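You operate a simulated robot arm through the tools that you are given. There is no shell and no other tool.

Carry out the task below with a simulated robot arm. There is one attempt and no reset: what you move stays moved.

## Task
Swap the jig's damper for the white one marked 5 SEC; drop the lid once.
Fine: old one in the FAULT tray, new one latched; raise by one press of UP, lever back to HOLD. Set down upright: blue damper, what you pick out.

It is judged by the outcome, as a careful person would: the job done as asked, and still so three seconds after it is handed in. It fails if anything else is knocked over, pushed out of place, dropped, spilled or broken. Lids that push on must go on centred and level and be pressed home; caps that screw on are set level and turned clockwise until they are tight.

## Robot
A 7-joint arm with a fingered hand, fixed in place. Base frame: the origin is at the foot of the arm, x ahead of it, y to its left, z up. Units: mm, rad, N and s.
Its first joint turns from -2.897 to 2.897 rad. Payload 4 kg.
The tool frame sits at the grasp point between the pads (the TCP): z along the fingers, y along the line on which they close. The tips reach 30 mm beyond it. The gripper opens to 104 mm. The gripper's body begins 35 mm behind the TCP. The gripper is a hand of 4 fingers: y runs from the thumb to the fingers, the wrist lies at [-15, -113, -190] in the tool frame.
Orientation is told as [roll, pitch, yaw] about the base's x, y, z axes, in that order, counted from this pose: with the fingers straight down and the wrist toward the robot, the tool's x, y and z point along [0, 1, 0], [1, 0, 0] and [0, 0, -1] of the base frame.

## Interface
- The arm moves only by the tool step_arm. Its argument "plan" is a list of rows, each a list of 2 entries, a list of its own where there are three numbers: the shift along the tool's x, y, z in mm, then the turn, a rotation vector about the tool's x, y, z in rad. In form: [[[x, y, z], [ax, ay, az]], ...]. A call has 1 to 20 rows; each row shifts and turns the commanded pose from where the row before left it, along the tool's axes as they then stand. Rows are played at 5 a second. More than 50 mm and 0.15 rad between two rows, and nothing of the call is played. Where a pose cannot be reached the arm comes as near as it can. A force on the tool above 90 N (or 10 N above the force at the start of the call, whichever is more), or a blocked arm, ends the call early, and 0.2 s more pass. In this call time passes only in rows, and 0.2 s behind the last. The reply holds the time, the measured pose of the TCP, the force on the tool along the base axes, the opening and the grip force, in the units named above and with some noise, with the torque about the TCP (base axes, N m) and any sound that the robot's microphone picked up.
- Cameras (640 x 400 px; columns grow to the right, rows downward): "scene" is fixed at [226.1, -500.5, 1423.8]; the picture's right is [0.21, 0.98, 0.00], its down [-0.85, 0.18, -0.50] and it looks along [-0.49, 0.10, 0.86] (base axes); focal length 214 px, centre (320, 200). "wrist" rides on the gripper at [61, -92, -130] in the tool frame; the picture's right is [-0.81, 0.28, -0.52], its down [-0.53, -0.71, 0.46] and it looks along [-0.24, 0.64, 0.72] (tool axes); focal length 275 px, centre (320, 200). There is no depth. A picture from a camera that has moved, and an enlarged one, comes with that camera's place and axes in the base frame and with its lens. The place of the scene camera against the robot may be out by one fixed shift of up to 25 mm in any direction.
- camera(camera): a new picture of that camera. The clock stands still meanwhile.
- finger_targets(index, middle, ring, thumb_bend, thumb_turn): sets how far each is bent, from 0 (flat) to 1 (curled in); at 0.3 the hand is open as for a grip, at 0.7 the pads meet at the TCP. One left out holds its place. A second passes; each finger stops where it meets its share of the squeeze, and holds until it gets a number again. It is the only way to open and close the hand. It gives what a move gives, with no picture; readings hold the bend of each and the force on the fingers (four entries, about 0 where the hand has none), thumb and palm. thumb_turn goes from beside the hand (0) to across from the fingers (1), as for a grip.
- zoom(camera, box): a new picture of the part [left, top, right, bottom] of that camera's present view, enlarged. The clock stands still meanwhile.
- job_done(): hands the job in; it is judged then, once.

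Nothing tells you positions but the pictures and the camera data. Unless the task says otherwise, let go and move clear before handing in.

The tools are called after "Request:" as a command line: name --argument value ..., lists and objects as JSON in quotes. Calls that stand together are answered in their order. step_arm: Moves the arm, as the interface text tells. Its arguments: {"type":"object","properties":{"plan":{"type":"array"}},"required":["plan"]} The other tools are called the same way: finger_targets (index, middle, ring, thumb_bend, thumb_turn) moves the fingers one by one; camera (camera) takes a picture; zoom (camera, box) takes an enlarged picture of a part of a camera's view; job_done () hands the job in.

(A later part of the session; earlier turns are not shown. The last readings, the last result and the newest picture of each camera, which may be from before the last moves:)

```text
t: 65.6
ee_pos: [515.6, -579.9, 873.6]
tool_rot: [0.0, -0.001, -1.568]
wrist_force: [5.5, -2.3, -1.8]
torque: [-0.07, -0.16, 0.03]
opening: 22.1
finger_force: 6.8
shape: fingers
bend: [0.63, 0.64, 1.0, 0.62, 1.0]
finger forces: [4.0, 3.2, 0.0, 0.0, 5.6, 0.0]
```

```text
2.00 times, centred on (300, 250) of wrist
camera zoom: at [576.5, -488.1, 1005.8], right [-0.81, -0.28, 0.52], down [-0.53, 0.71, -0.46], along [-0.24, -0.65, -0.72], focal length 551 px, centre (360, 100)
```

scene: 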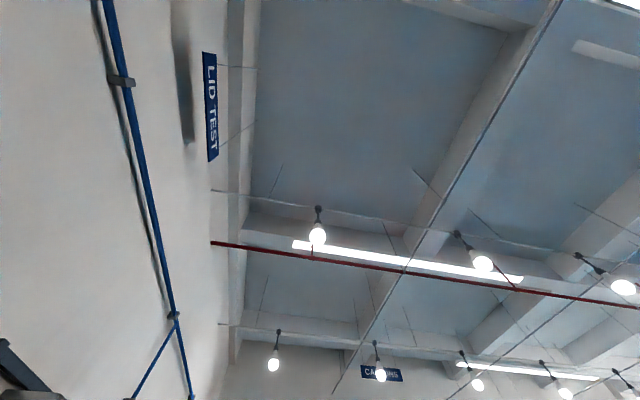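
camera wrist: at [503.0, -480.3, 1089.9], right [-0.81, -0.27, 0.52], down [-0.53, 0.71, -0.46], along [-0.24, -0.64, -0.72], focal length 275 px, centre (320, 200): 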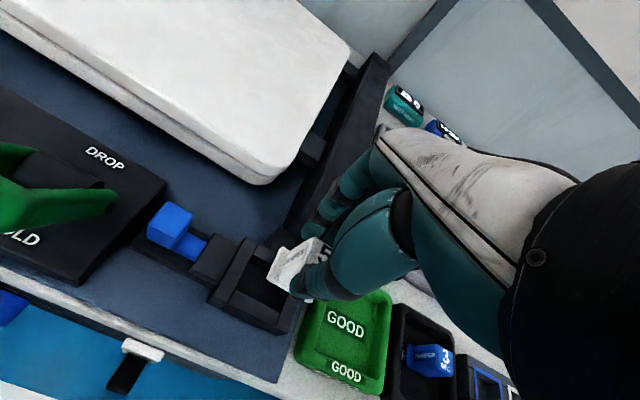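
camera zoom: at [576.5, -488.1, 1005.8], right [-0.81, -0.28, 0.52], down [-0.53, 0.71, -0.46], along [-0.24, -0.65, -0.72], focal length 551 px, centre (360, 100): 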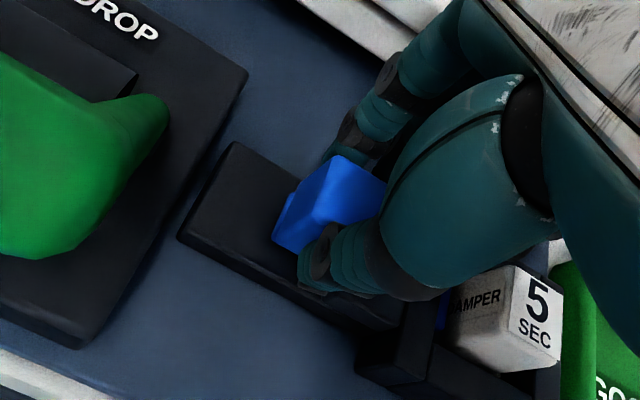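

The knob has met its stop (5.5 N) and the blue tongue shows over the foot. I'll release and check.

Request:
finger_targets --index 0.45 --middle 0.45 --thumb_bend 0.45

Request:
step_arm --plan '[[[0, 0, -20], [0, 0, 0]], [[0, 0, -25], [0, 0, 0]], [[0, 0, -35], [0, 0, 0]], [[-25, -20, 0], [0, 0, 0]], [[-25, -20, 0], [0, 0, 0]], [[-25, -20, 0], [0, 0, 0]], [[0, 0, 0], [0, 0, 0]]]'

Request:
camera --camera "wrist"

Request:
zoom --camera "wrist" --box '[170, 170, 330, 270]'

Request:
zoom --camera "wrist" --box '[240, 200, 320, 250]'

```text
t: 66.6
ee_pos: [515.8, -579.6, 874.7]
tool_rot: [0.0, -0.002, -1.57]
wrist_force: [0.4, 0.5, 0.0]
torque: [0.01, -0.02, 0.0]
opening: 64.4
finger_force: 0.0
shape: fingers
bend: [0.45, 0.45, 1.0, 0.45, 0.99]
finger forces: [0.2, 0.0, 0.0, 0.0, 0.0, 0.1]
```

```text
t: 68.2
ee_pos: [443.3, -521.4, 955.5]
tool_rot: [0.0, 0.002, -1.568]
wrist_force: [0.4, 0.1, 0.0]
torque: [-0.02, 0.0, -0.01]
opening: 64.4
finger_force: 0.0
shape: fingers
bend: [0.45, 0.45, 1.0, 0.45, 0.99]
finger forces: [0.0, 0.0, 0.0, 0.0, 0.0, 0.0]
```

```text
taken
camera wrist: at [503.6, -429.1, 1086.3], right [-0.81, -0.28, 0.52], down [-0.53, 0.71, -0.46], along [-0.24, -0.64, -0.72], focal length 275 px, centre (320, 200)
```

wrist: 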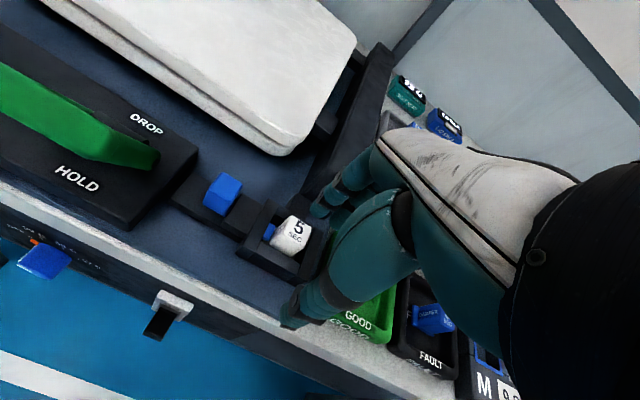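

```text
4.00 times, centred on (250, 220) of wrist
camera zoom: at [503.6, -429.1, 1086.3], right [-0.81, -0.28, 0.52], down [-0.53, 0.71, -0.46], along [-0.24, -0.64, -0.72], focal length 1101 px, centre (600, 120)
```

zoom: 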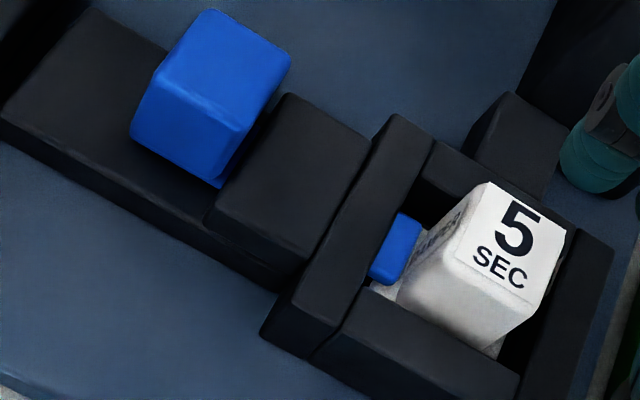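

```text
8.00 times, centred on (280, 225) of wrist
camera zoom: at [503.6, -429.1, 1086.3], right [-0.81, -0.28, 0.52], down [-0.53, 0.71, -0.46], along [-0.24, -0.64, -0.72], focal length 2202 px, centre (640, 0)
```

zoom: 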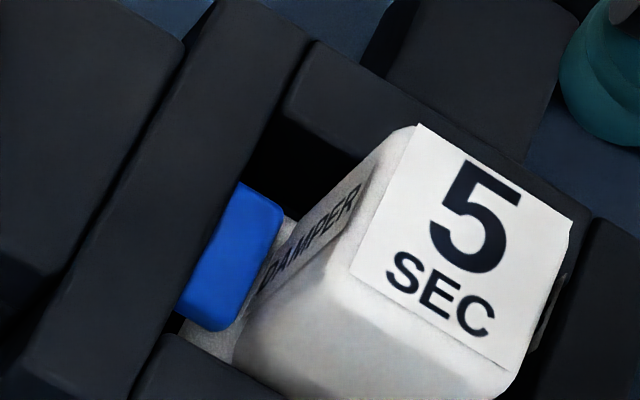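

The white damper is latched exactly as the old one was. Next are UP (about [701, -568, 845]) and the lever. I'll rise over the lever and look at the panel.

Request:
step_arm --plan '[[[0, -5, -40], [0, 0, 0]], [[25, 0, -25], [0, 0, 0]], [[45, 0, 0], [0, 0, 0]], [[45, 0, 0], [0, 0, 0]], [[45, 0, 0], [0, 0, 0]], [[45, 0, 0], [0, 0, 0]], [[35, 0, 0], [0, 0, 0]], [[0, 0, 0], [0, 0, 0]]]'

Request:
camera --camera "wrist"

Request:
zoom --camera "wrist" --box '[150, 180, 350, 320]'

```text
t: 70.0
ee_pos: [679.5, -510.7, 1020.2]
tool_rot: [0.001, 0.0, -1.571]
wrist_force: [-0.2, -0.3, -0.7]
torque: [-0.02, 0.01, -0.02]
opening: 64.5
finger_force: 0.0
shape: fingers
bend: [0.45, 0.45, 1.0, 0.45, 0.99]
finger forces: [0.1, 0.0, 0.0, 0.0, 0.0, 0.0]
```

```text
taken
camera wrist: at [740.1, -419.9, 1151.5], right [-0.81, -0.27, 0.52], down [-0.53, 0.71, -0.46], along [-0.24, -0.64, -0.72], focal length 275 px, centre (320, 200)
```

wrist: 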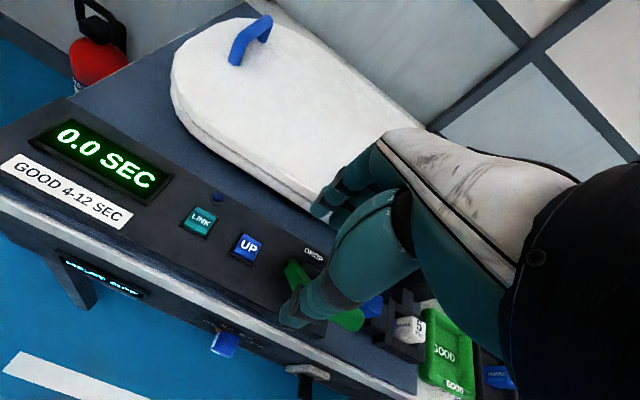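

```text
2.86 times, centred on (250, 250) of wrist
camera zoom: at [740.1, -419.9, 1151.5], right [-0.81, -0.27, 0.52], down [-0.53, 0.71, -0.46], along [-0.24, -0.64, -0.72], focal length 786 px, centre (520, 57)
```

zoom: 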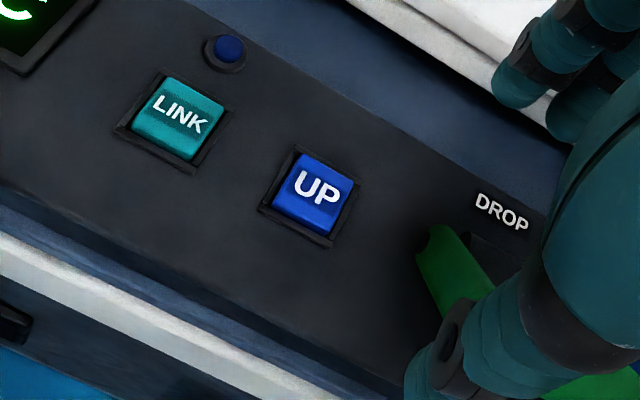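

UP is at about [700, -567, 845], LINK at [761, -566], and the lever's left arm at x ≈ 650. To stay away from both, I'll press with the ring finger (others curled). I'll shape the hand here in the air and look.

Request:
finger_targets --index 1.0 --middle 1.0 --ring 0.4 --thumb_bend 1.0

Request:
camera --camera "wrist"

Request:
zoom --camera "wrist" --box '[260, 140, 460, 340]'

```text
t: 71.0
ee_pos: [679.1, -511.5, 1018.9]
tool_rot: [0.001, 0.0, -1.571]
wrist_force: [-0.2, 0.3, -0.2]
torque: [-0.02, -0.01, 0.03]
opening: 1.9
finger_force: 0.2
shape: fingers
bend: [0.85, 1.0, 0.4, 0.97, 1.0]
finger forces: [0.1, 0.0, 0.1, 0.0, 0.0, 0.0]
```

```text
taken
camera wrist: at [739.7, -419.9, 1151.5], right [-0.81, -0.28, 0.52], down [-0.53, 0.71, -0.46], along [-0.24, -0.64, -0.72], focal length 275 px, centre (320, 200)
```

wrist: 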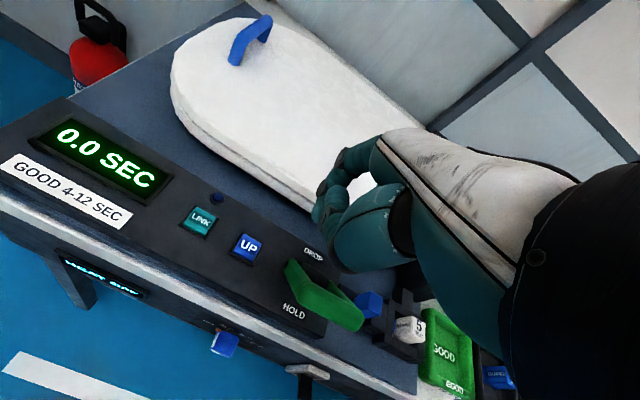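

```text
2.00 times, centred on (360, 240) of wrist
camera zoom: at [739.7, -419.9, 1151.5], right [-0.81, -0.28, 0.52], down [-0.53, 0.71, -0.46], along [-0.24, -0.64, -0.72], focal length 551 px, centre (240, 120)
```

zoom: 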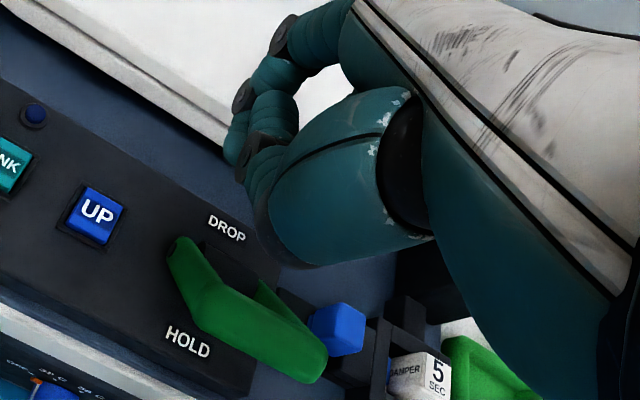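

The lever is now clearly visible, tilted toward HOLD. I'd rather press UP with a closed thumb–middle pinch as a poker, index and ring tucked. I'll form that and look.

Request:
finger_targets --index 1.0 --middle 0.5 --ring 1.0 --thumb_bend 0.3

Request:
finger_targets --index 1.0 --middle 0.7 --ring 1.0 --thumb_bend 0.7

Request:
camera --camera "wrist"

Request:
zoom --camera "wrist" --box '[260, 160, 400, 300]'

```text
t: 72.0
ee_pos: [680.4, -511.8, 1021.7]
tool_rot: [0.001, -0.001, -1.57]
wrist_force: [-0.6, 0.4, -0.2]
torque: [0.02, 0.02, -0.03]
opening: 65.4
finger_force: 0.1
shape: fingers
bend: [1.0, 0.5, 1.0, 0.3, 0.98]
finger forces: [0.0, 0.0, 0.1, 0.1, 0.0, 0.0]
```

```text
t: 73.0
ee_pos: [678.6, -511.9, 1020.1]
tool_rot: [0.0, 0.0, -1.571]
wrist_force: [0.6, 0.2, -0.2]
torque: [0.0, 0.04, 0.05]
opening: 46.3
finger_force: 0.1
shape: fingers
bend: [1.0, 0.7, 1.0, 0.7, 1.0]
finger forces: [0.0, 0.1, 0.1, 0.0, 0.1, 0.0]
```

```text
taken
camera wrist: at [739.7, -419.9, 1151.5], right [-0.81, -0.28, 0.52], down [-0.53, 0.71, -0.46], along [-0.24, -0.64, -0.72], focal length 275 px, centre (320, 200)
```

wrist: 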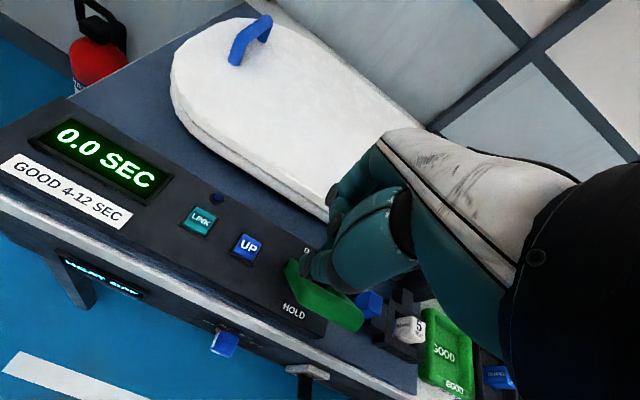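

```text
2.86 times, centred on (330, 230) of wrist
camera zoom: at [739.7, -419.9, 1151.5], right [-0.81, -0.28, 0.52], down [-0.53, 0.71, -0.46], along [-0.24, -0.64, -0.72], focal length 786 px, centre (291, 114)
```

zoom: 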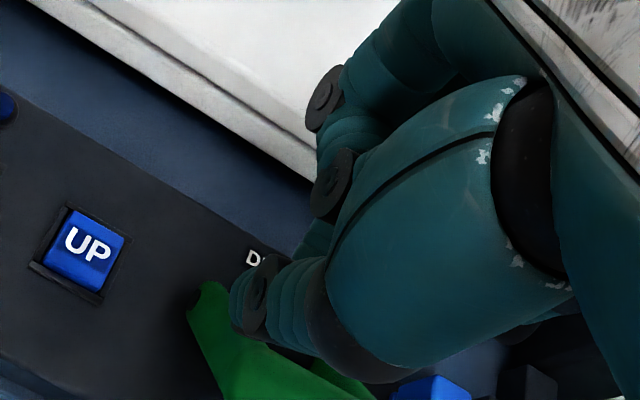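

The poker tip (thumb) is at about tool [-3, -8, 33]. I'll position it above UP, then check alignment.

Request:
step_arm --plan '[[[12, 30, 0], [0, 0, 0]], [[12.5, 34, 0], [0, 0, 0]], [[0, 0, 35], [0, 0, 0]], [[0, 0, 35], [0, 0, 0]], [[0, 0, 25], [0, 0, 0]], [[0, 0, 0], [0, 0, 0]]]'

Request:
camera --camera "wrist"

Request:
zoom --camera "wrist" --box '[230, 190, 370, 330]'

```text
t: 74.4
ee_pos: [707.9, -573.5, 922.9]
tool_rot: [-0.001, -0.001, -1.572]
wrist_force: [-0.2, 0.5, -0.4]
torque: [0.0, 0.02, 0.02]
opening: 46.4
finger_force: 0.1
shape: fingers
bend: [1.0, 0.7, 1.0, 0.7, 1.0]
finger forces: [0.0, 0.0, 0.0, 0.0, 0.0, 0.1]
```

```text
taken
camera wrist: at [767.0, -482.2, 1054.7], right [-0.81, -0.28, 0.52], down [-0.53, 0.71, -0.46], along [-0.24, -0.64, -0.72], focal length 275 px, centre (320, 200)
```

wrist: 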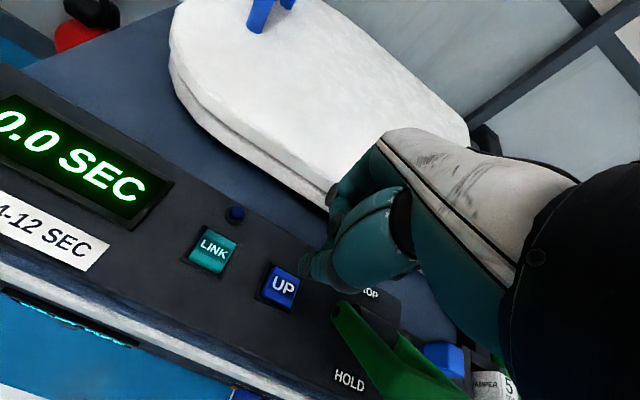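

```text
2.86 times, centred on (300, 260) of wrist
camera zoom: at [767.0, -482.2, 1054.7], right [-0.81, -0.28, 0.52], down [-0.53, 0.71, -0.46], along [-0.24, -0.64, -0.72], focal length 786 px, centre (377, 29)
```

zoom: 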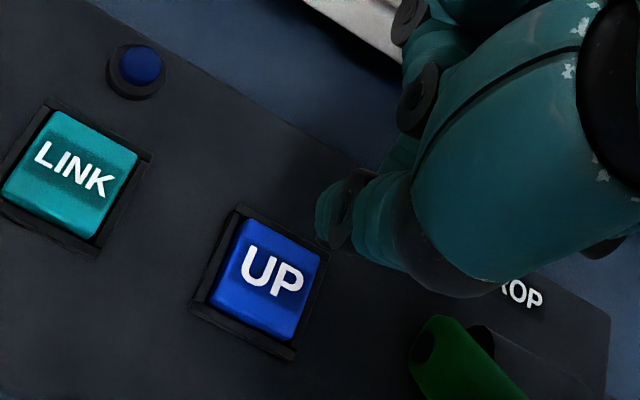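

The tip is nearly over UP; a 2 mm correction and I'll descend to just above the button.

Request:
step_arm --plan '[[[-2.5, 2, 10], [0, 0, 0]], [[0, 0, 12], [0, 0, 0]], [[0, 0, 6], [0, 0, 0]], [[0, 0, 0], [0, 0, 0]]]'

Request:
zoom --camera "wrist" --box '[230, 190, 370, 330]'

```text
t: 75.4
ee_pos: [703.8, -579.8, 895.7]
tool_rot: [-0.001, 0.0, -1.57]
wrist_force: [-0.2, -0.7, 0.2]
torque: [0.04, 0.01, -0.02]
opening: 46.2
finger_force: 0.1
shape: fingers
bend: [1.0, 0.7, 1.0, 0.7, 1.0]
finger forces: [0.1, 0.0, 0.1, 0.0, 0.0, 0.0]
```

```text
2.86 times, centred on (300, 260) of wrist
camera zoom: at [763.6, -488.7, 1027.7], right [-0.81, -0.28, 0.52], down [-0.53, 0.71, -0.46], along [-0.24, -0.64, -0.72], focal length 786 px, centre (377, 29)
```

zoom: 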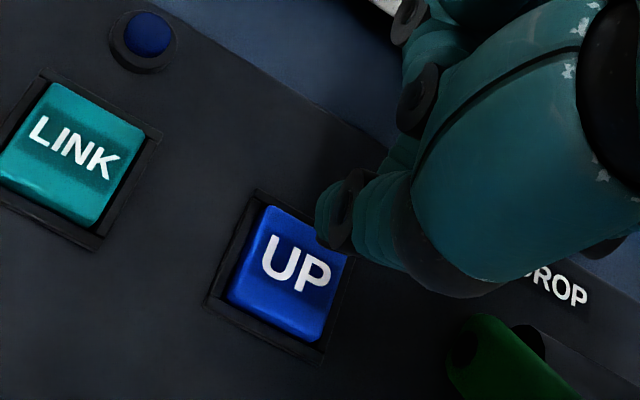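

Correcting about 4 mm toward +y, then pressing slowly once.

Request:
step_arm --plan '[[[-0.5, -4, 4], [0, 0, 0]], [[0, 0, 3], [0, 0, 0]], [[0, 0, 0], [0, 0, 0]]]'

Request:
zoom --camera "wrist" --box '[230, 190, 370, 330]'

```text
t: 76.2
ee_pos: [703.5, -576.5, 889.3]
tool_rot: [0.0, 0.001, -1.57]
wrist_force: [-0.3, 0.2, 0.7]
torque: [0.02, -0.01, 0.01]
opening: 46.3
finger_force: 0.1
shape: fingers
bend: [1.0, 0.7, 1.0, 0.7, 1.0]
finger forces: [0.0, 0.0, 0.1, 0.0, 0.0, 0.0]
```

```text
2.86 times, centred on (300, 260) of wrist
camera zoom: at [763.6, -485.0, 1020.7], right [-0.81, -0.28, 0.52], down [-0.53, 0.71, -0.46], along [-0.24, -0.64, -0.72], focal length 786 px, centre (377, 29)
```

zoom: 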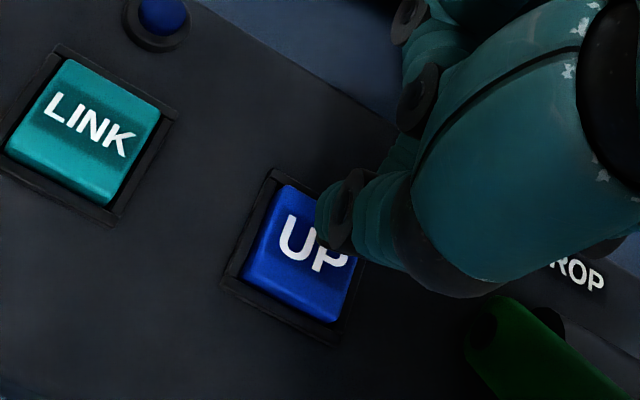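

Well aligned now. I'll press down.

Request:
step_arm --plan '[[[0, 0, 2.5], [0, 0, 0]], [[0, 0, 2.5], [0, 0, 0]], [[0, 0, 2], [0, 0, 0]]]'

Request:
zoom --camera "wrist" --box '[230, 190, 370, 330]'

```text
t: 77.0
ee_pos: [702.4, -576.4, 881.6]
tool_rot: [-0.001, 0.0, -1.571]
wrist_force: [-0.4, 1.0, -0.3]
torque: [0.01, 0.03, 0.03]
opening: 46.2
finger_force: 0.0
shape: fingers
bend: [1.0, 0.7, 1.0, 0.7, 1.0]
finger forces: [0.0, 0.0, 0.0, 0.0, 0.0, 0.0]
```

```text
2.86 times, centred on (300, 260) of wrist
camera zoom: at [763.4, -485.3, 1013.8], right [-0.81, -0.28, 0.52], down [-0.53, 0.71, -0.46], along [-0.24, -0.64, -0.72], focal length 786 px, centre (377, 29)
```

zoom: 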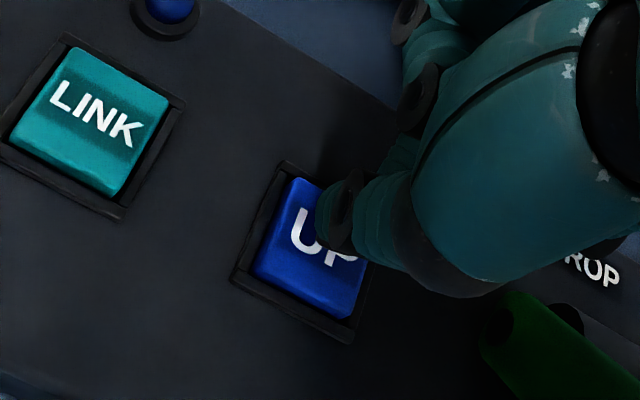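

Request:
step_arm --plan '[[[0, 0, 2], [0, 0, 0]], [[0, 0, 2], [0, 0, 0]], [[0, 0, 1.5], [0, 0, 0]]]'

Request:
zoom --camera "wrist" --box '[230, 190, 370, 330]'

```text
t: 77.8
ee_pos: [703.8, -576.5, 877.8]
tool_rot: [-0.001, 0.001, -1.57]
wrist_force: [-0.5, 0.3, 0.8]
torque: [0.02, -0.02, -0.01]
opening: 46.4
finger_force: 0.0
shape: fingers
bend: [1.0, 0.7, 1.0, 0.7, 1.0]
finger forces: [0.0, 0.0, 0.0, 0.0, 0.1, 0.0]
```

```text
2.86 times, centred on (300, 260) of wrist
camera zoom: at [763.1, -485.2, 1009.0], right [-0.81, -0.28, 0.52], down [-0.53, 0.71, -0.46], along [-0.24, -0.64, -0.72], focal length 786 px, centre (377, 29)
```

zoom: 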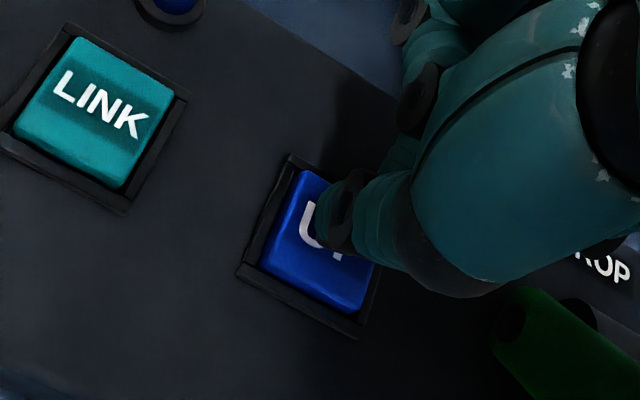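

Request:
step_arm --plan '[[[0, 0, 1.5], [0, 0, 0]], [[0, 0, 1.5], [0, 0, 0]], [[0, 0, 1.5], [0, 0, 0]]]'

Request:
zoom --camera "wrist" --box '[230, 190, 370, 330]'

```text
t: 78.6
ee_pos: [703.6, -576.4, 871.9]
tool_rot: [0.0, -0.001, -1.57]
wrist_force: [0.5, -0.1, 1.7]
torque: [0.05, -0.01, 0.04]
opening: 46.1
finger_force: 1.0
shape: fingers
bend: [1.0, 0.7, 1.0, 0.7, 1.0]
finger forces: [0.0, 0.1, 0.1, 0.1, 2.2, 0.2]
heard: click
```

```text
2.86 times, centred on (300, 260) of wrist
camera zoom: at [762.8, -484.3, 1003.6], right [-0.81, -0.28, 0.52], down [-0.53, 0.71, -0.46], along [-0.24, -0.64, -0.72], focal length 786 px, centre (377, 29)
```

zoom: 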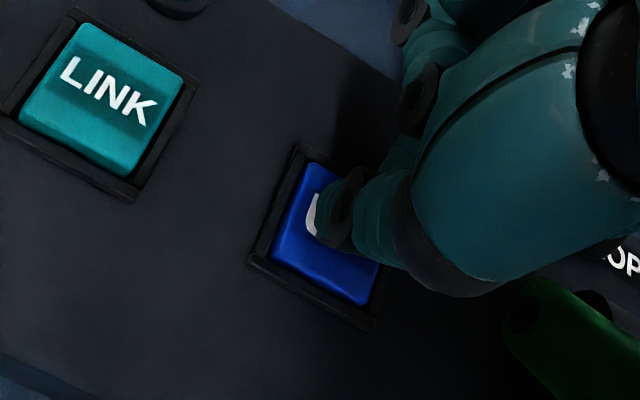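

Heard a click with 2 N on the thumb: UP has been pressed once. I'll lift straight off and watch the lid.

Request:
step_arm --plan '[[[0, 0, -10], [0, 0, 0]], [[0, 0, -30], [0, 0, 0]], [[0, 0, -40], [0, 0, 0]], [[0, -10, -40], [0, 0, 0]], [[0, -30, -30], [0, 0, 0]], [[0, -30, 0], [0, 0, 0]], [[0, 0, 0], [0, 0, 0]]]'

Request:
camera --camera "wrist"

```text
t: 80.2
ee_pos: [703.1, -508.7, 1022.3]
tool_rot: [0.0, 0.0, -1.571]
wrist_force: [1.1, -0.4, 0.0]
torque: [0.0, 0.02, 0.04]
opening: 45.8
finger_force: 0.1
shape: fingers
bend: [1.0, 0.7, 1.0, 0.7, 1.0]
finger forces: [0.0, 0.0, 0.1, 0.0, 0.0, 0.0]
```

```text
taken
camera wrist: at [763.8, -416.1, 1153.4], right [-0.81, -0.27, 0.52], down [-0.53, 0.71, -0.46], along [-0.24, -0.64, -0.72], focal length 275 px, centre (320, 200)
```

wrist: 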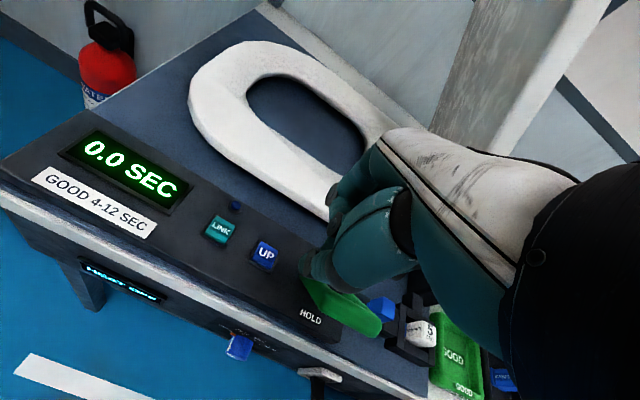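

The lid is up and held. Now I'll move to where I can measure the lever precisely.

Request:
step_arm --plan '[[[-30, -30, 0], [0, 0, 0]], [[-40, -20, 0], [0, 0, 0]], [[-40, -10, 0], [0, 0, 0]], [[0, 0, 0], [0, 0, 0]]]'

Request:
camera --camera "wrist"

Request:
zoom --camera "wrist" --box '[180, 150, 340, 290]'

```text
t: 81.2
ee_pos: [591.1, -447.4, 1020.8]
tool_rot: [0.0, 0.0, -1.57]
wrist_force: [0.0, 0.1, 0.1]
torque: [-0.02, 0.01, -0.03]
opening: 46.1
finger_force: 0.0
shape: fingers
bend: [1.0, 0.7, 1.0, 0.7, 1.0]
finger forces: [0.0, 0.1, 0.1, 0.1, 0.0, 0.0]
```

```text
taken
camera wrist: at [651.3, -354.9, 1152.3], right [-0.81, -0.28, 0.52], down [-0.53, 0.71, -0.46], along [-0.24, -0.64, -0.72], focal length 275 px, centre (320, 200)
```

wrist: 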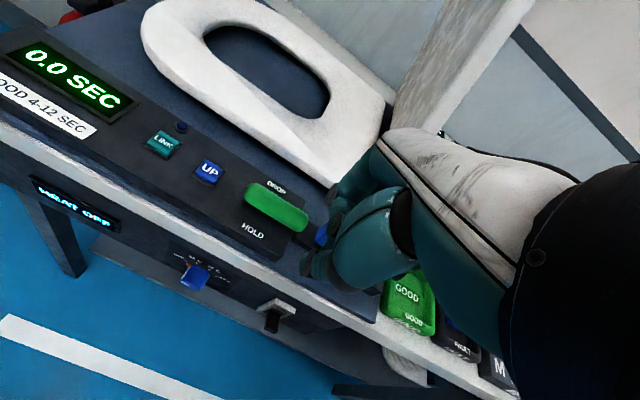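

```text
2.86 times, centred on (260, 220) of wrist
camera zoom: at [651.3, -354.9, 1152.3], right [-0.81, -0.28, 0.52], down [-0.53, 0.71, -0.46], along [-0.24, -0.64, -0.72], focal length 786 px, centre (491, 143)
```

zoom: 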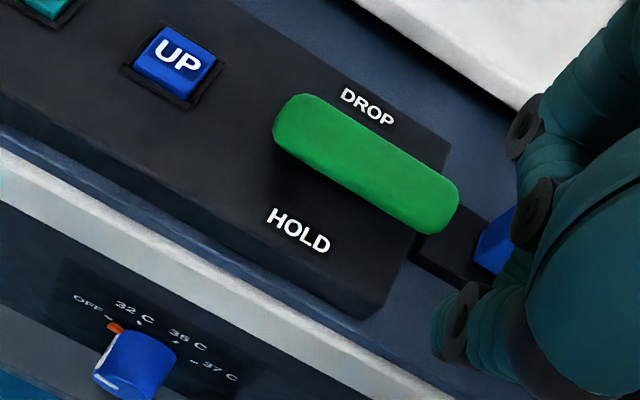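

The bar runs from about [645, -512, 927] to [584, -518, 922], pivoting near y ≈ -573, z ≈ 855. I'll close all fingers and tilt the hand back, so the finger backs make an upright pushing face and the hand stays well clear of the lid's path.

Request:
finger_targets --index 0.68 --middle 0.68 --ring 0.68 --thumb_bend 0.4

Request:
finger_targets --thumb_bend 0.68

Request:
step_arm --plan '[[[0, 0, 0], [-0.1, 0, 0]], [[0, 0, 0], [-0.12, 0, 0]], [[0, 0, 0], [-0.12, 0, 0]], [[0, 0, 0], [-0.12, 0, 0]], [[0, 0, 0], [-0.12, 0, 0]], [[0, 0, 0], [-0.12, 0, 0]], [[0, 0, 0], [0, 0, 0]]]'

Request:
camera --camera "wrist"

```text
t: 82.2
ee_pos: [590.7, -445.4, 1021.2]
tool_rot: [0.001, 0.001, -1.569]
wrist_force: [0.2, -0.3, -0.5]
torque: [0.01, -0.03, 0.0]
opening: 41.1
finger_force: 0.1
shape: fingers
bend: [0.68, 0.68, 0.68, 0.4, 0.99]
finger forces: [0.1, 0.0, 0.0, 0.1, 0.0, 0.0]
```

```text
t: 83.2
ee_pos: [591.1, -446.1, 1020.0]
tool_rot: [0.001, 0.0, -1.57]
wrist_force: [0.5, -0.9, 0.3]
torque: [-0.01, 0.01, 0.0]
opening: 5.9
finger_force: 0.0
shape: fingers
bend: [0.68, 0.68, 0.68, 0.68, 1.0]
finger forces: [0.0, 0.0, 0.1, 0.0, 0.1, 0.1]
```

```text
t: 84.8
ee_pos: [591.8, -446.5, 1022.3]
tool_rot: [-0.001, -0.701, -1.571]
wrist_force: [-0.3, -0.6, 0.4]
torque: [-0.02, -0.01, -0.01]
opening: 5.8
finger_force: 0.1
shape: fingers
bend: [0.68, 0.68, 0.68, 0.68, 1.0]
finger forces: [0.0, 0.1, 0.1, 0.0, 0.0, 0.0]
```

```text
taken
camera wrist: at [652.5, -292.3, 1064.0], right [-0.81, 0.12, 0.57], down [-0.53, 0.25, -0.81], along [-0.24, -0.96, -0.14], focal length 275 px, centre (320, 200)
```

wrist: 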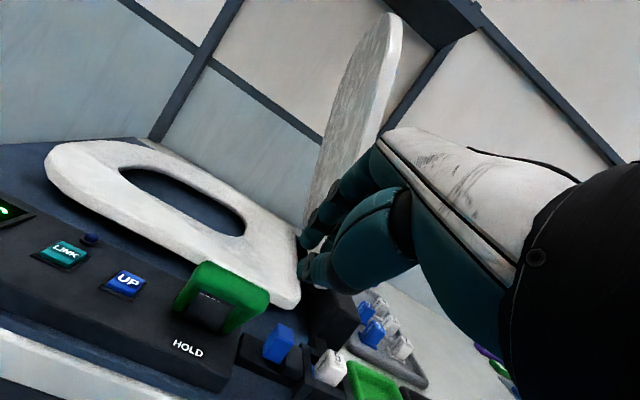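

The tilt worked and the view confirms the lid is standing up. I'll zoom on the lever to refine its position.

Request:
zoom --camera "wrist" --box '[150, 230, 310, 370]'

Request:
zoom --camera "wrist" --box '[270, 140, 430, 300]'

```text
2.86 times, centred on (230, 300) of wrist
camera zoom: at [652.5, -292.3, 1064.0], right [-0.81, 0.12, 0.57], down [-0.53, 0.25, -0.81], along [-0.24, -0.96, -0.14], focal length 786 px, centre (577, -86)
```

zoom: 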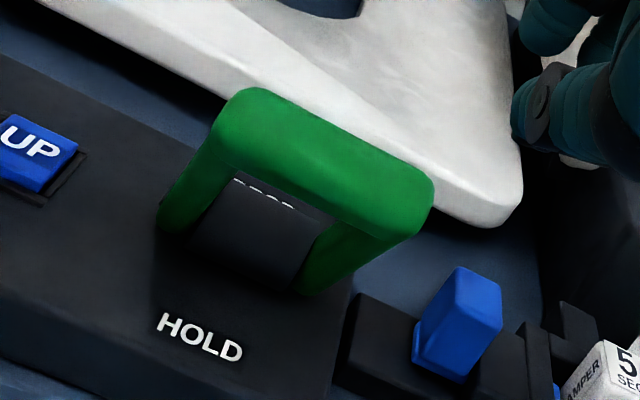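

```text
2.50 times, centred on (350, 220) of wrist
camera zoom: at [652.5, -292.3, 1064.0], right [-0.81, 0.12, 0.57], down [-0.53, 0.25, -0.81], along [-0.24, -0.96, -0.14], focal length 688 px, centre (245, 150)
```

zoom: 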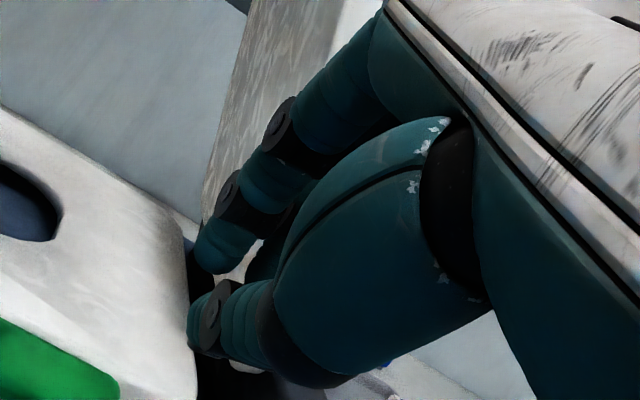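

Measurements agree: bar centre ≈ [615, -513, 925]. I'll place the finger backs just on its +y side.

Request:
step_arm --plan '[[[11, -18, 29.3], [0, 0, 0]], [[11, -18, 29.3], [0, 0, 0]], [[11, -18, 29.3], [0, 0, 0]], [[0, 0, 0], [0, 0, 0]]]'

Request:
camera --camera "wrist"

Request:
zoom --camera "wrist" --box '[200, 160, 360, 320]'

```text
t: 85.8
ee_pos: [625.9, -460.9, 918.9]
tool_rot: [0.0, -0.7, -1.571]
wrist_force: [-0.4, 0.0, 0.3]
torque: [-0.02, 0.02, 0.0]
opening: 6.0
finger_force: 0.1
shape: fingers
bend: [0.68, 0.68, 0.68, 0.68, 1.0]
finger forces: [0.0, 0.1, 0.0, 0.1, 0.1, 0.0]
```

```text
taken
camera wrist: at [686.0, -306.7, 961.9], right [-0.81, 0.12, 0.57], down [-0.53, 0.25, -0.81], along [-0.24, -0.96, -0.14], focal length 275 px, centre (320, 200)
```

wrist: 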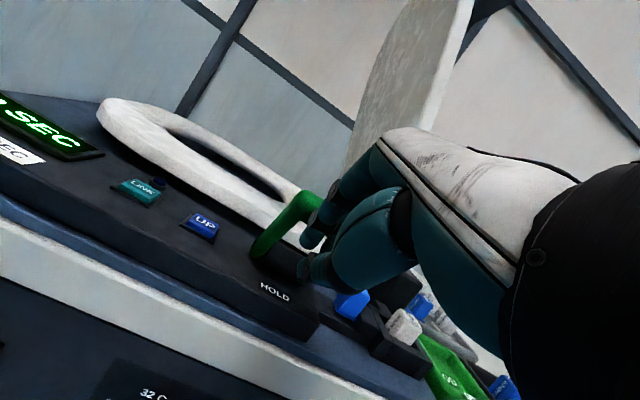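

```text
2.50 times, centred on (280, 240) of wrist
camera zoom: at [686.0, -306.7, 961.9], right [-0.81, 0.12, 0.57], down [-0.53, 0.25, -0.81], along [-0.24, -0.96, -0.14], focal length 688 px, centre (420, 100)
```

zoom: 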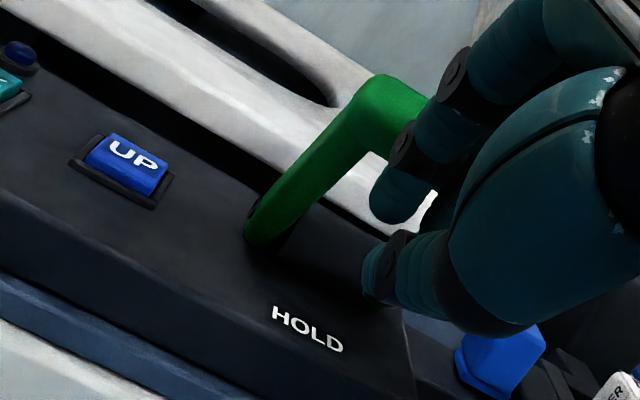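

Well placed. I'll push toward -y in steps, checking contact.

Request:
step_arm --plan '[[[0, 7.6, 6.4], [0, 0, 0]], [[0, 7.6, 6.4], [0, 0, 0]], [[0, 6.1, 5.15], [0, 0, 0]], [[0, 6.1, 5.15], [0, 0, 0]]]'

Request:
zoom --camera "wrist" --box '[200, 140, 360, 300]'

```text
t: 86.8
ee_pos: [626.5, -496.9, 919.5]
tool_rot: [-0.001, -0.699, -1.569]
wrist_force: [0.0, 2.2, -0.2]
torque: [-0.05, -0.01, -0.06]
opening: 6.2
finger_force: 1.5
shape: fingers
bend: [0.68, 0.69, 0.68, 0.68, 1.0]
finger forces: [0.0, 2.6, 0.1, 0.1, 0.1, 0.0]
```

```text
2.50 times, centred on (280, 220) of wrist
camera zoom: at [686.4, -342.9, 961.7], right [-0.81, 0.12, 0.57], down [-0.53, 0.25, -0.81], along [-0.24, -0.96, -0.14], focal length 688 px, centre (420, 150)
```

zoom: 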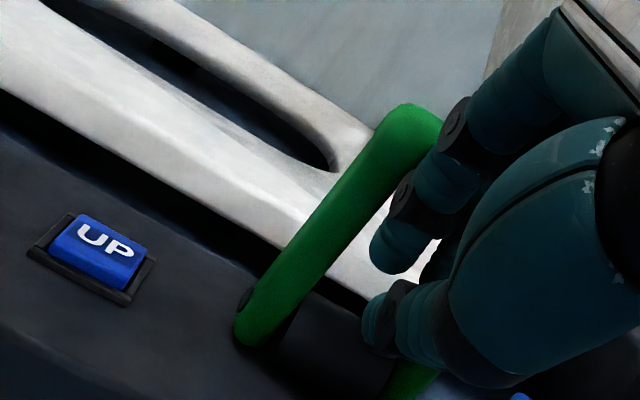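

Contact made, light force. Continue pushing along.

Request:
step_arm --plan '[[[0, 7.4, 3.6], [0, 0, 0]], [[0, 7.4, 3.6], [0, 0, 0]], [[0, 6.1, 5.15], [0, 0, 0]], [[0, 6.1, 5.15], [0, 0, 0]]]'

Request:
zoom --camera "wrist" --box '[200, 140, 360, 300]'

```text
t: 87.8
ee_pos: [625.1, -528.4, 923.8]
tool_rot: [0.0, -0.7, -1.571]
wrist_force: [-0.8, 0.0, 0.2]
torque: [0.0, 0.02, 0.03]
opening: 6.1
finger_force: 0.1
shape: fingers
bend: [0.68, 0.68, 0.68, 0.68, 1.0]
finger forces: [0.0, 0.1, 0.0, 0.0, 0.0, 0.0]
```

```text
2.50 times, centred on (280, 220) of wrist
camera zoom: at [685.7, -375.1, 965.6], right [-0.81, 0.12, 0.57], down [-0.53, 0.25, -0.81], along [-0.24, -0.96, -0.14], focal length 688 px, centre (420, 150)
```

zoom: 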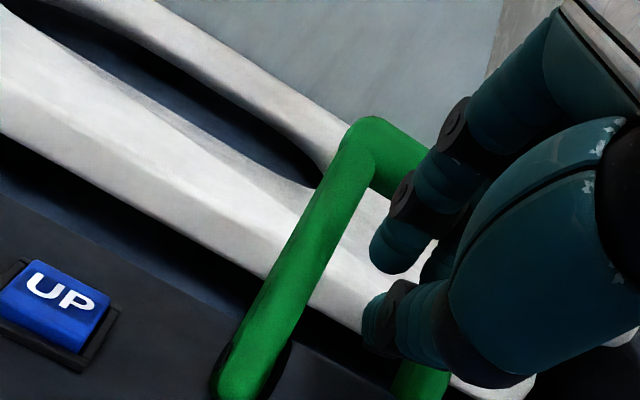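

No force now; the lever has gone ahead of the hand. Looking at the whole view.

Request:
camera --camera "wrist"

```text
taken
camera wrist: at [685.7, -375.1, 965.6], right [-0.81, 0.12, 0.57], down [-0.53, 0.25, -0.81], along [-0.24, -0.96, -0.14], focal length 275 px, centre (320, 200)
```

wrist: 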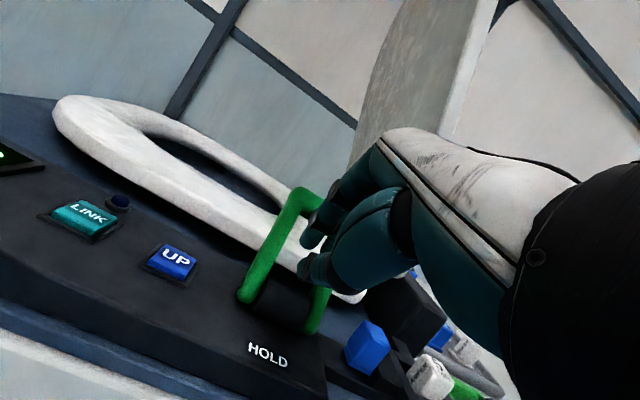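

Request:
step_arm --plan '[[[0, 0, 0], [0, 0, 0]]]'

Request:
camera --camera "wrist"

```text
t: 88.2
ee_pos: [624.8, -529.4, 924.5]
tool_rot: [0.0, -0.698, -1.57]
wrist_force: [0.1, -0.1, 0.3]
torque: [0.0, 0.0, -0.03]
opening: 5.9
finger_force: 0.0
shape: fingers
bend: [0.68, 0.68, 0.68, 0.68, 1.0]
finger forces: [0.0, 0.1, 0.1, 0.0, 0.1, 0.0]
```

```text
taken
camera wrist: at [685.7, -375.2, 965.7], right [-0.81, 0.12, 0.57], down [-0.53, 0.25, -0.81], along [-0.24, -0.96, -0.14], focal length 275 px, centre (320, 200)
```

wrist: 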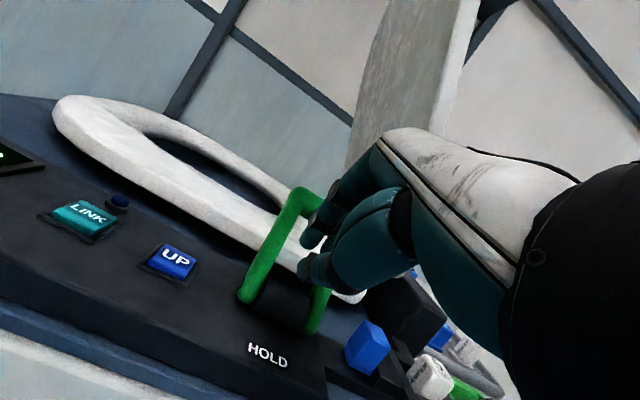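

The lid has begun to fall: the lever flipped to DROP. My hand is clear of its path, so I'll wait for the fall to finish.

Request:
step_arm --plan '[[[0, 0, 0], [0, 0, 0]], [[0, 0, 0], [0, 0, 0]], [[0, 0, 0], [0, 0, 0]], [[0, 0, 0], [0, 0, 0]], [[0, 0, 0], [0, 0, 0]], [[0, 0, 0], [0, 0, 0]], [[0, 0, 0], [0, 0, 0]], [[0, 0, 0], [0, 0, 0]], [[0, 0, 0], [0, 0, 0]], [[0, 0, 0], [0, 0, 0]], [[0, 0, 0], [0, 0, 0]], [[0, 0, 0], [0, 0, 0]], [[0, 0, 0], [0, 0, 0]], [[0, 0, 0], [0, 0, 0]], [[0, 0, 0], [0, 0, 0]]]'

Request:
camera --camera "wrist"

```text
t: 91.4
ee_pos: [626.5, -528.6, 924.6]
tool_rot: [0.0, -0.701, -1.57]
wrist_force: [-1.2, -0.1, 0.0]
torque: [0.0, 0.03, 0.0]
opening: 6.2
finger_force: 0.0
shape: fingers
bend: [0.68, 0.68, 0.68, 0.68, 1.0]
finger forces: [0.0, 0.1, 0.1, 0.1, 0.1, 0.0]
```

```text
taken
camera wrist: at [685.7, -375.1, 965.7], right [-0.81, 0.12, 0.57], down [-0.53, 0.25, -0.81], along [-0.24, -0.96, -0.14], focal length 275 px, centre (320, 200)
```

wrist: 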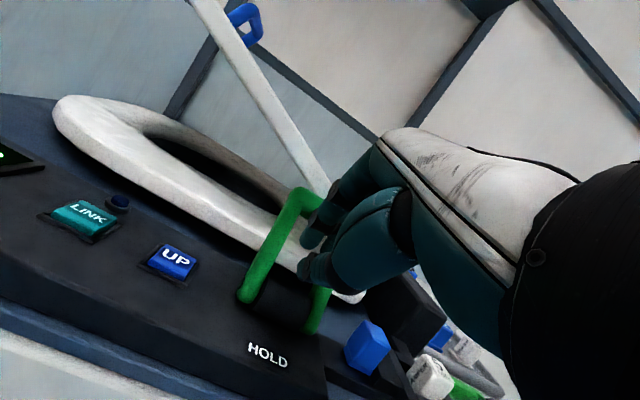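

The lid is lowering slowly under the damper, partway after about 3.5 s. I'll keep waiting.

Request:
step_arm --plan '[[[0, 0, 0], [0, 0, 0]], [[0, 0, 0], [0, 0, 0]], [[0, 0, 0], [0, 0, 0]], [[0, 0, 0], [0, 0, 0]], [[0, 0, 0], [0, 0, 0]], [[0, 0, 0], [0, 0, 0]], [[0, 0, 0], [0, 0, 0]], [[0, 0, 0], [0, 0, 0]], [[0, 0, 0], [0, 0, 0]], [[0, 0, 0], [0, 0, 0]], [[0, 0, 0], [0, 0, 0]], [[0, 0, 0], [0, 0, 0]], [[0, 0, 0], [0, 0, 0]], [[0, 0, 0], [0, 0, 0]], [[0, 0, 0], [0, 0, 0]]]'

Request:
camera --camera "wrist"

```text
t: 94.6
ee_pos: [625.3, -529.1, 923.6]
tool_rot: [0.0, -0.699, -1.572]
wrist_force: [0.3, 0.5, 0.1]
torque: [0.0, -0.01, 0.01]
opening: 5.9
finger_force: 0.1
shape: fingers
bend: [0.68, 0.68, 0.68, 0.68, 1.0]
finger forces: [0.1, 0.0, 0.1, 0.1, 0.1, 0.1]
```

```text
taken
camera wrist: at [685.7, -375.1, 965.7], right [-0.81, 0.12, 0.57], down [-0.53, 0.25, -0.81], along [-0.24, -0.96, -0.14], focal length 275 px, centre (320, 200)
```

wrist: 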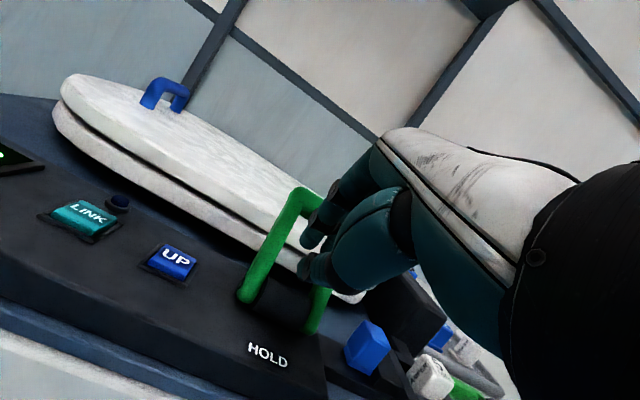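

The lid is down. I'll back off, rise, straighten the hand, and then hook the bar from the -y side to pull the lever back to HOLD.

Request:
step_arm --plan '[[[0, -19.1, -16.1], [0, 0, 0]], [[0, 25.8, -30.6], [0, 0, 0]], [[0, 25.8, -30.6], [0, 0, 0]], [[0, 25.8, -30.6], [0, 0, 0]], [[0, 0, 0], [0.1, 0, 0]], [[0, 0, 0], [0.12, 0, 0]], [[0, 0, 0], [0.12, 0, 0]], [[0, 0, 0], [0.12, 0, 0]], [[0, 0, 0], [0.12, 0, 0]], [[0, 0, 0], [0.12, 0, 0]], [[-45, -15, 0], [0, 0, 0]], [[0, 0, 0], [0, 0, 0]]]'

Request:
camera --camera "wrist"

Request:
zoom --camera "wrist" --box '[160, 120, 340, 280]'

```text
t: 97.2
ee_pos: [580.7, -492.0, 1045.0]
tool_rot: [-0.002, 0.0, -1.572]
wrist_force: [0.1, 0.9, -0.6]
torque: [-0.02, 0.01, -0.01]
opening: 5.9
finger_force: 0.1
shape: fingers
bend: [0.68, 0.68, 0.68, 0.68, 1.0]
finger forces: [0.1, 0.0, 0.0, 0.1, 0.0, 0.0]
```

```text
taken
camera wrist: at [641.0, -399.4, 1176.7], right [-0.81, -0.28, 0.52], down [-0.53, 0.71, -0.45], along [-0.24, -0.64, -0.72], focal length 275 px, centre (320, 200)
```

wrist: 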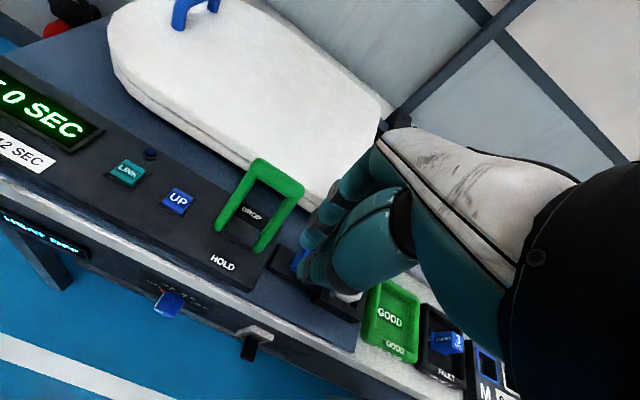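

```text
2.50 times, centred on (250, 200) of wrist
camera zoom: at [641.0, -399.4, 1176.7], right [-0.81, -0.28, 0.52], down [-0.53, 0.71, -0.45], along [-0.24, -0.64, -0.72], focal length 688 px, centre (495, 200)
```

zoom: 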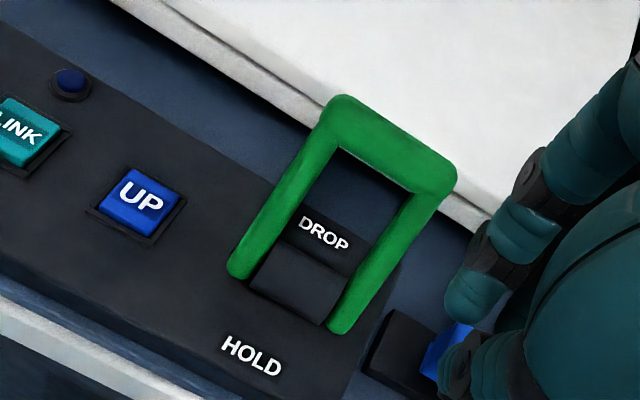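

The display reads x.0 SEC and the lever sits at DROP with its bar at about [615, -621, 921]. I'll open the fingers as a hook, move over the bar, and check before descending behind it.

Request:
zoom --camera "wrist" --box '[0, 50, 160, 190]'

Request:
finger_targets --index 0.45 --middle 0.45 --ring 0.45 --thumb_bend 0.3

Request:
step_arm --plan '[[[15, 42, 0], [0, 0, 0]], [[15, 45, 0], [0, 0, 0]], [[14, 43, 0], [0, 0, 0]], [[0, 0, 25], [0, 0, 0]], [[0, 0, 20], [0, 0, 0]], [[0, 0, 0], [0, 0, 0]]]'

Request:
camera --camera "wrist"

Request:
zoom --camera "wrist" --box '[200, 160, 400, 360]'

```text
2.86 times, centred on (80, 120) of wrist
camera zoom: at [641.0, -399.4, 1176.7], right [-0.81, -0.28, 0.52], down [-0.53, 0.71, -0.45], along [-0.24, -0.64, -0.72], focal length 786 px, centre (1006, 429)
```

zoom: 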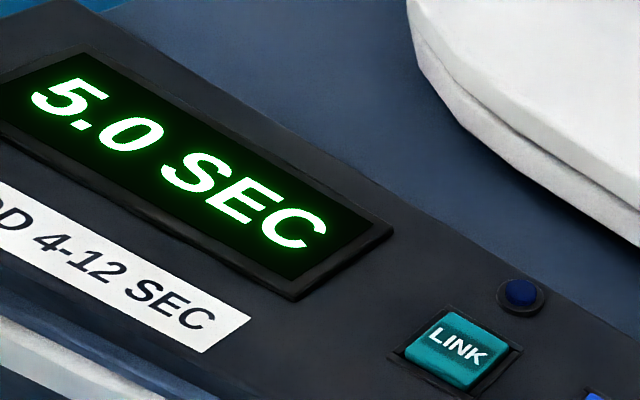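

```text
t: 98.2
ee_pos: [581.6, -491.2, 1045.2]
tool_rot: [-0.001, -0.001, -1.571]
wrist_force: [-0.5, 0.1, 0.6]
torque: [-0.04, -0.02, 0.02]
opening: 83.5
finger_force: 0.1
shape: fingers
bend: [0.45, 0.45, 0.45, 0.3, 0.98]
finger forces: [0.1, 0.0, 0.0, 0.0, 0.0, 0.0]
```

```text
t: 99.6
ee_pos: [625.5, -619.8, 998.4]
tool_rot: [0.0, 0.001, -1.571]
wrist_force: [-0.1, 0.6, 0.2]
torque: [0.02, 0.0, 0.01]
opening: 83.9
finger_force: 0.0
shape: fingers
bend: [0.45, 0.45, 0.45, 0.3, 0.98]
finger forces: [0.1, 0.0, 0.0, 0.0, 0.0, 0.1]
```

```text
taken
camera wrist: at [685.5, -529.2, 1130.2], right [-0.81, -0.28, 0.52], down [-0.53, 0.71, -0.46], along [-0.24, -0.64, -0.72], focal length 275 px, centre (320, 200)
```

wrist: 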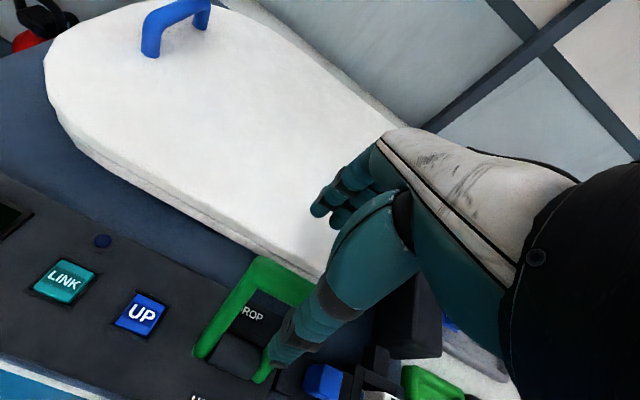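

```text
2.00 times, centred on (300, 260) of wrist
camera zoom: at [685.5, -529.2, 1130.2], right [-0.81, -0.28, 0.52], down [-0.53, 0.71, -0.46], along [-0.24, -0.64, -0.72], focal length 551 px, centre (360, 80)
```

zoom: 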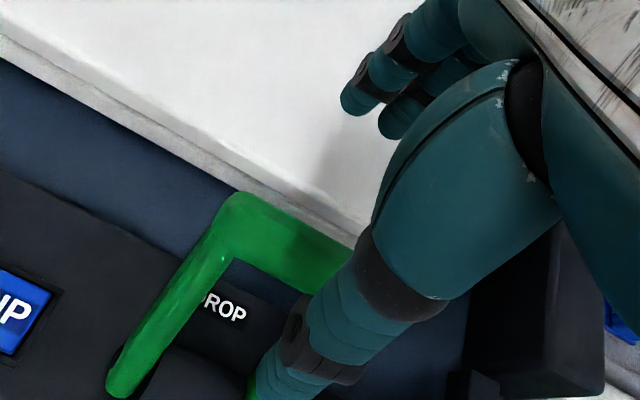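

Alignment is right: fingers will pass behind the bar and the thumb in front, between the arms. Descending.

Request:
step_arm --plan '[[[0, 1, 20], [0, 0, 0]], [[0, 1, 20], [0, 0, 0]], [[0, 0, 14], [0, 0, 0]], [[0, 0, 12], [0, 0, 0]], [[0, 0, 0], [0, 0, 0]]]'

Request:
camera --camera "wrist"

Request:
zoom --camera "wrist" --box '[200, 140, 400, 340]'

```text
t: 100.8
ee_pos: [623.4, -622.0, 933.7]
tool_rot: [0.0, -0.001, -1.571]
wrist_force: [-0.3, -0.3, -0.3]
torque: [0.0, 0.0, -0.01]
opening: 83.8
finger_force: 0.0
shape: fingers
bend: [0.45, 0.45, 0.45, 0.3, 0.98]
finger forces: [0.0, 0.0, 0.0, 0.0, 0.0, 0.0]
```

```text
taken
camera wrist: at [683.8, -529.9, 1065.3], right [-0.81, -0.28, 0.52], down [-0.53, 0.71, -0.46], along [-0.24, -0.64, -0.72], focal length 275 px, centre (320, 200)
```

wrist: 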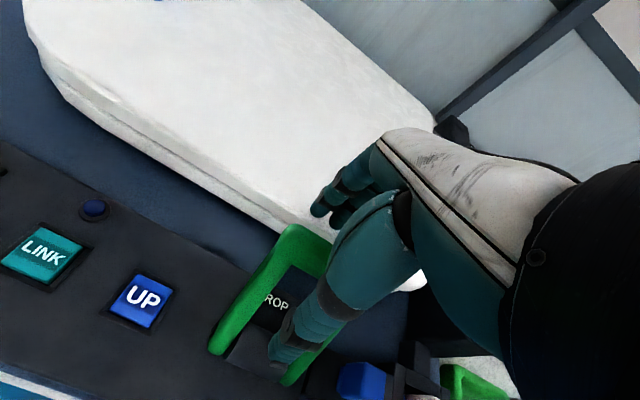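

```text
2.00 times, centred on (300, 240) of wrist
camera zoom: at [683.8, -529.9, 1065.3], right [-0.81, -0.28, 0.52], down [-0.53, 0.71, -0.46], along [-0.24, -0.64, -0.72], focal length 551 px, centre (360, 120)
```

zoom: 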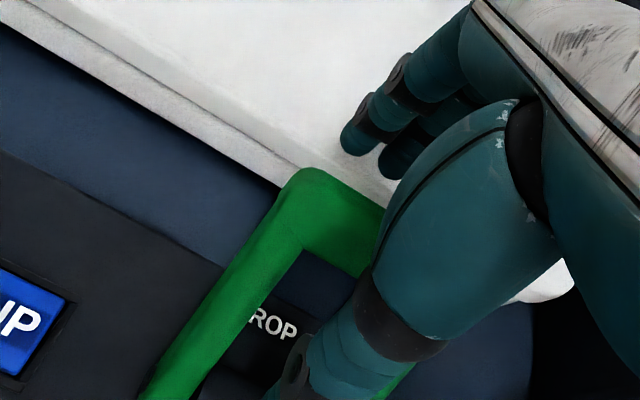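

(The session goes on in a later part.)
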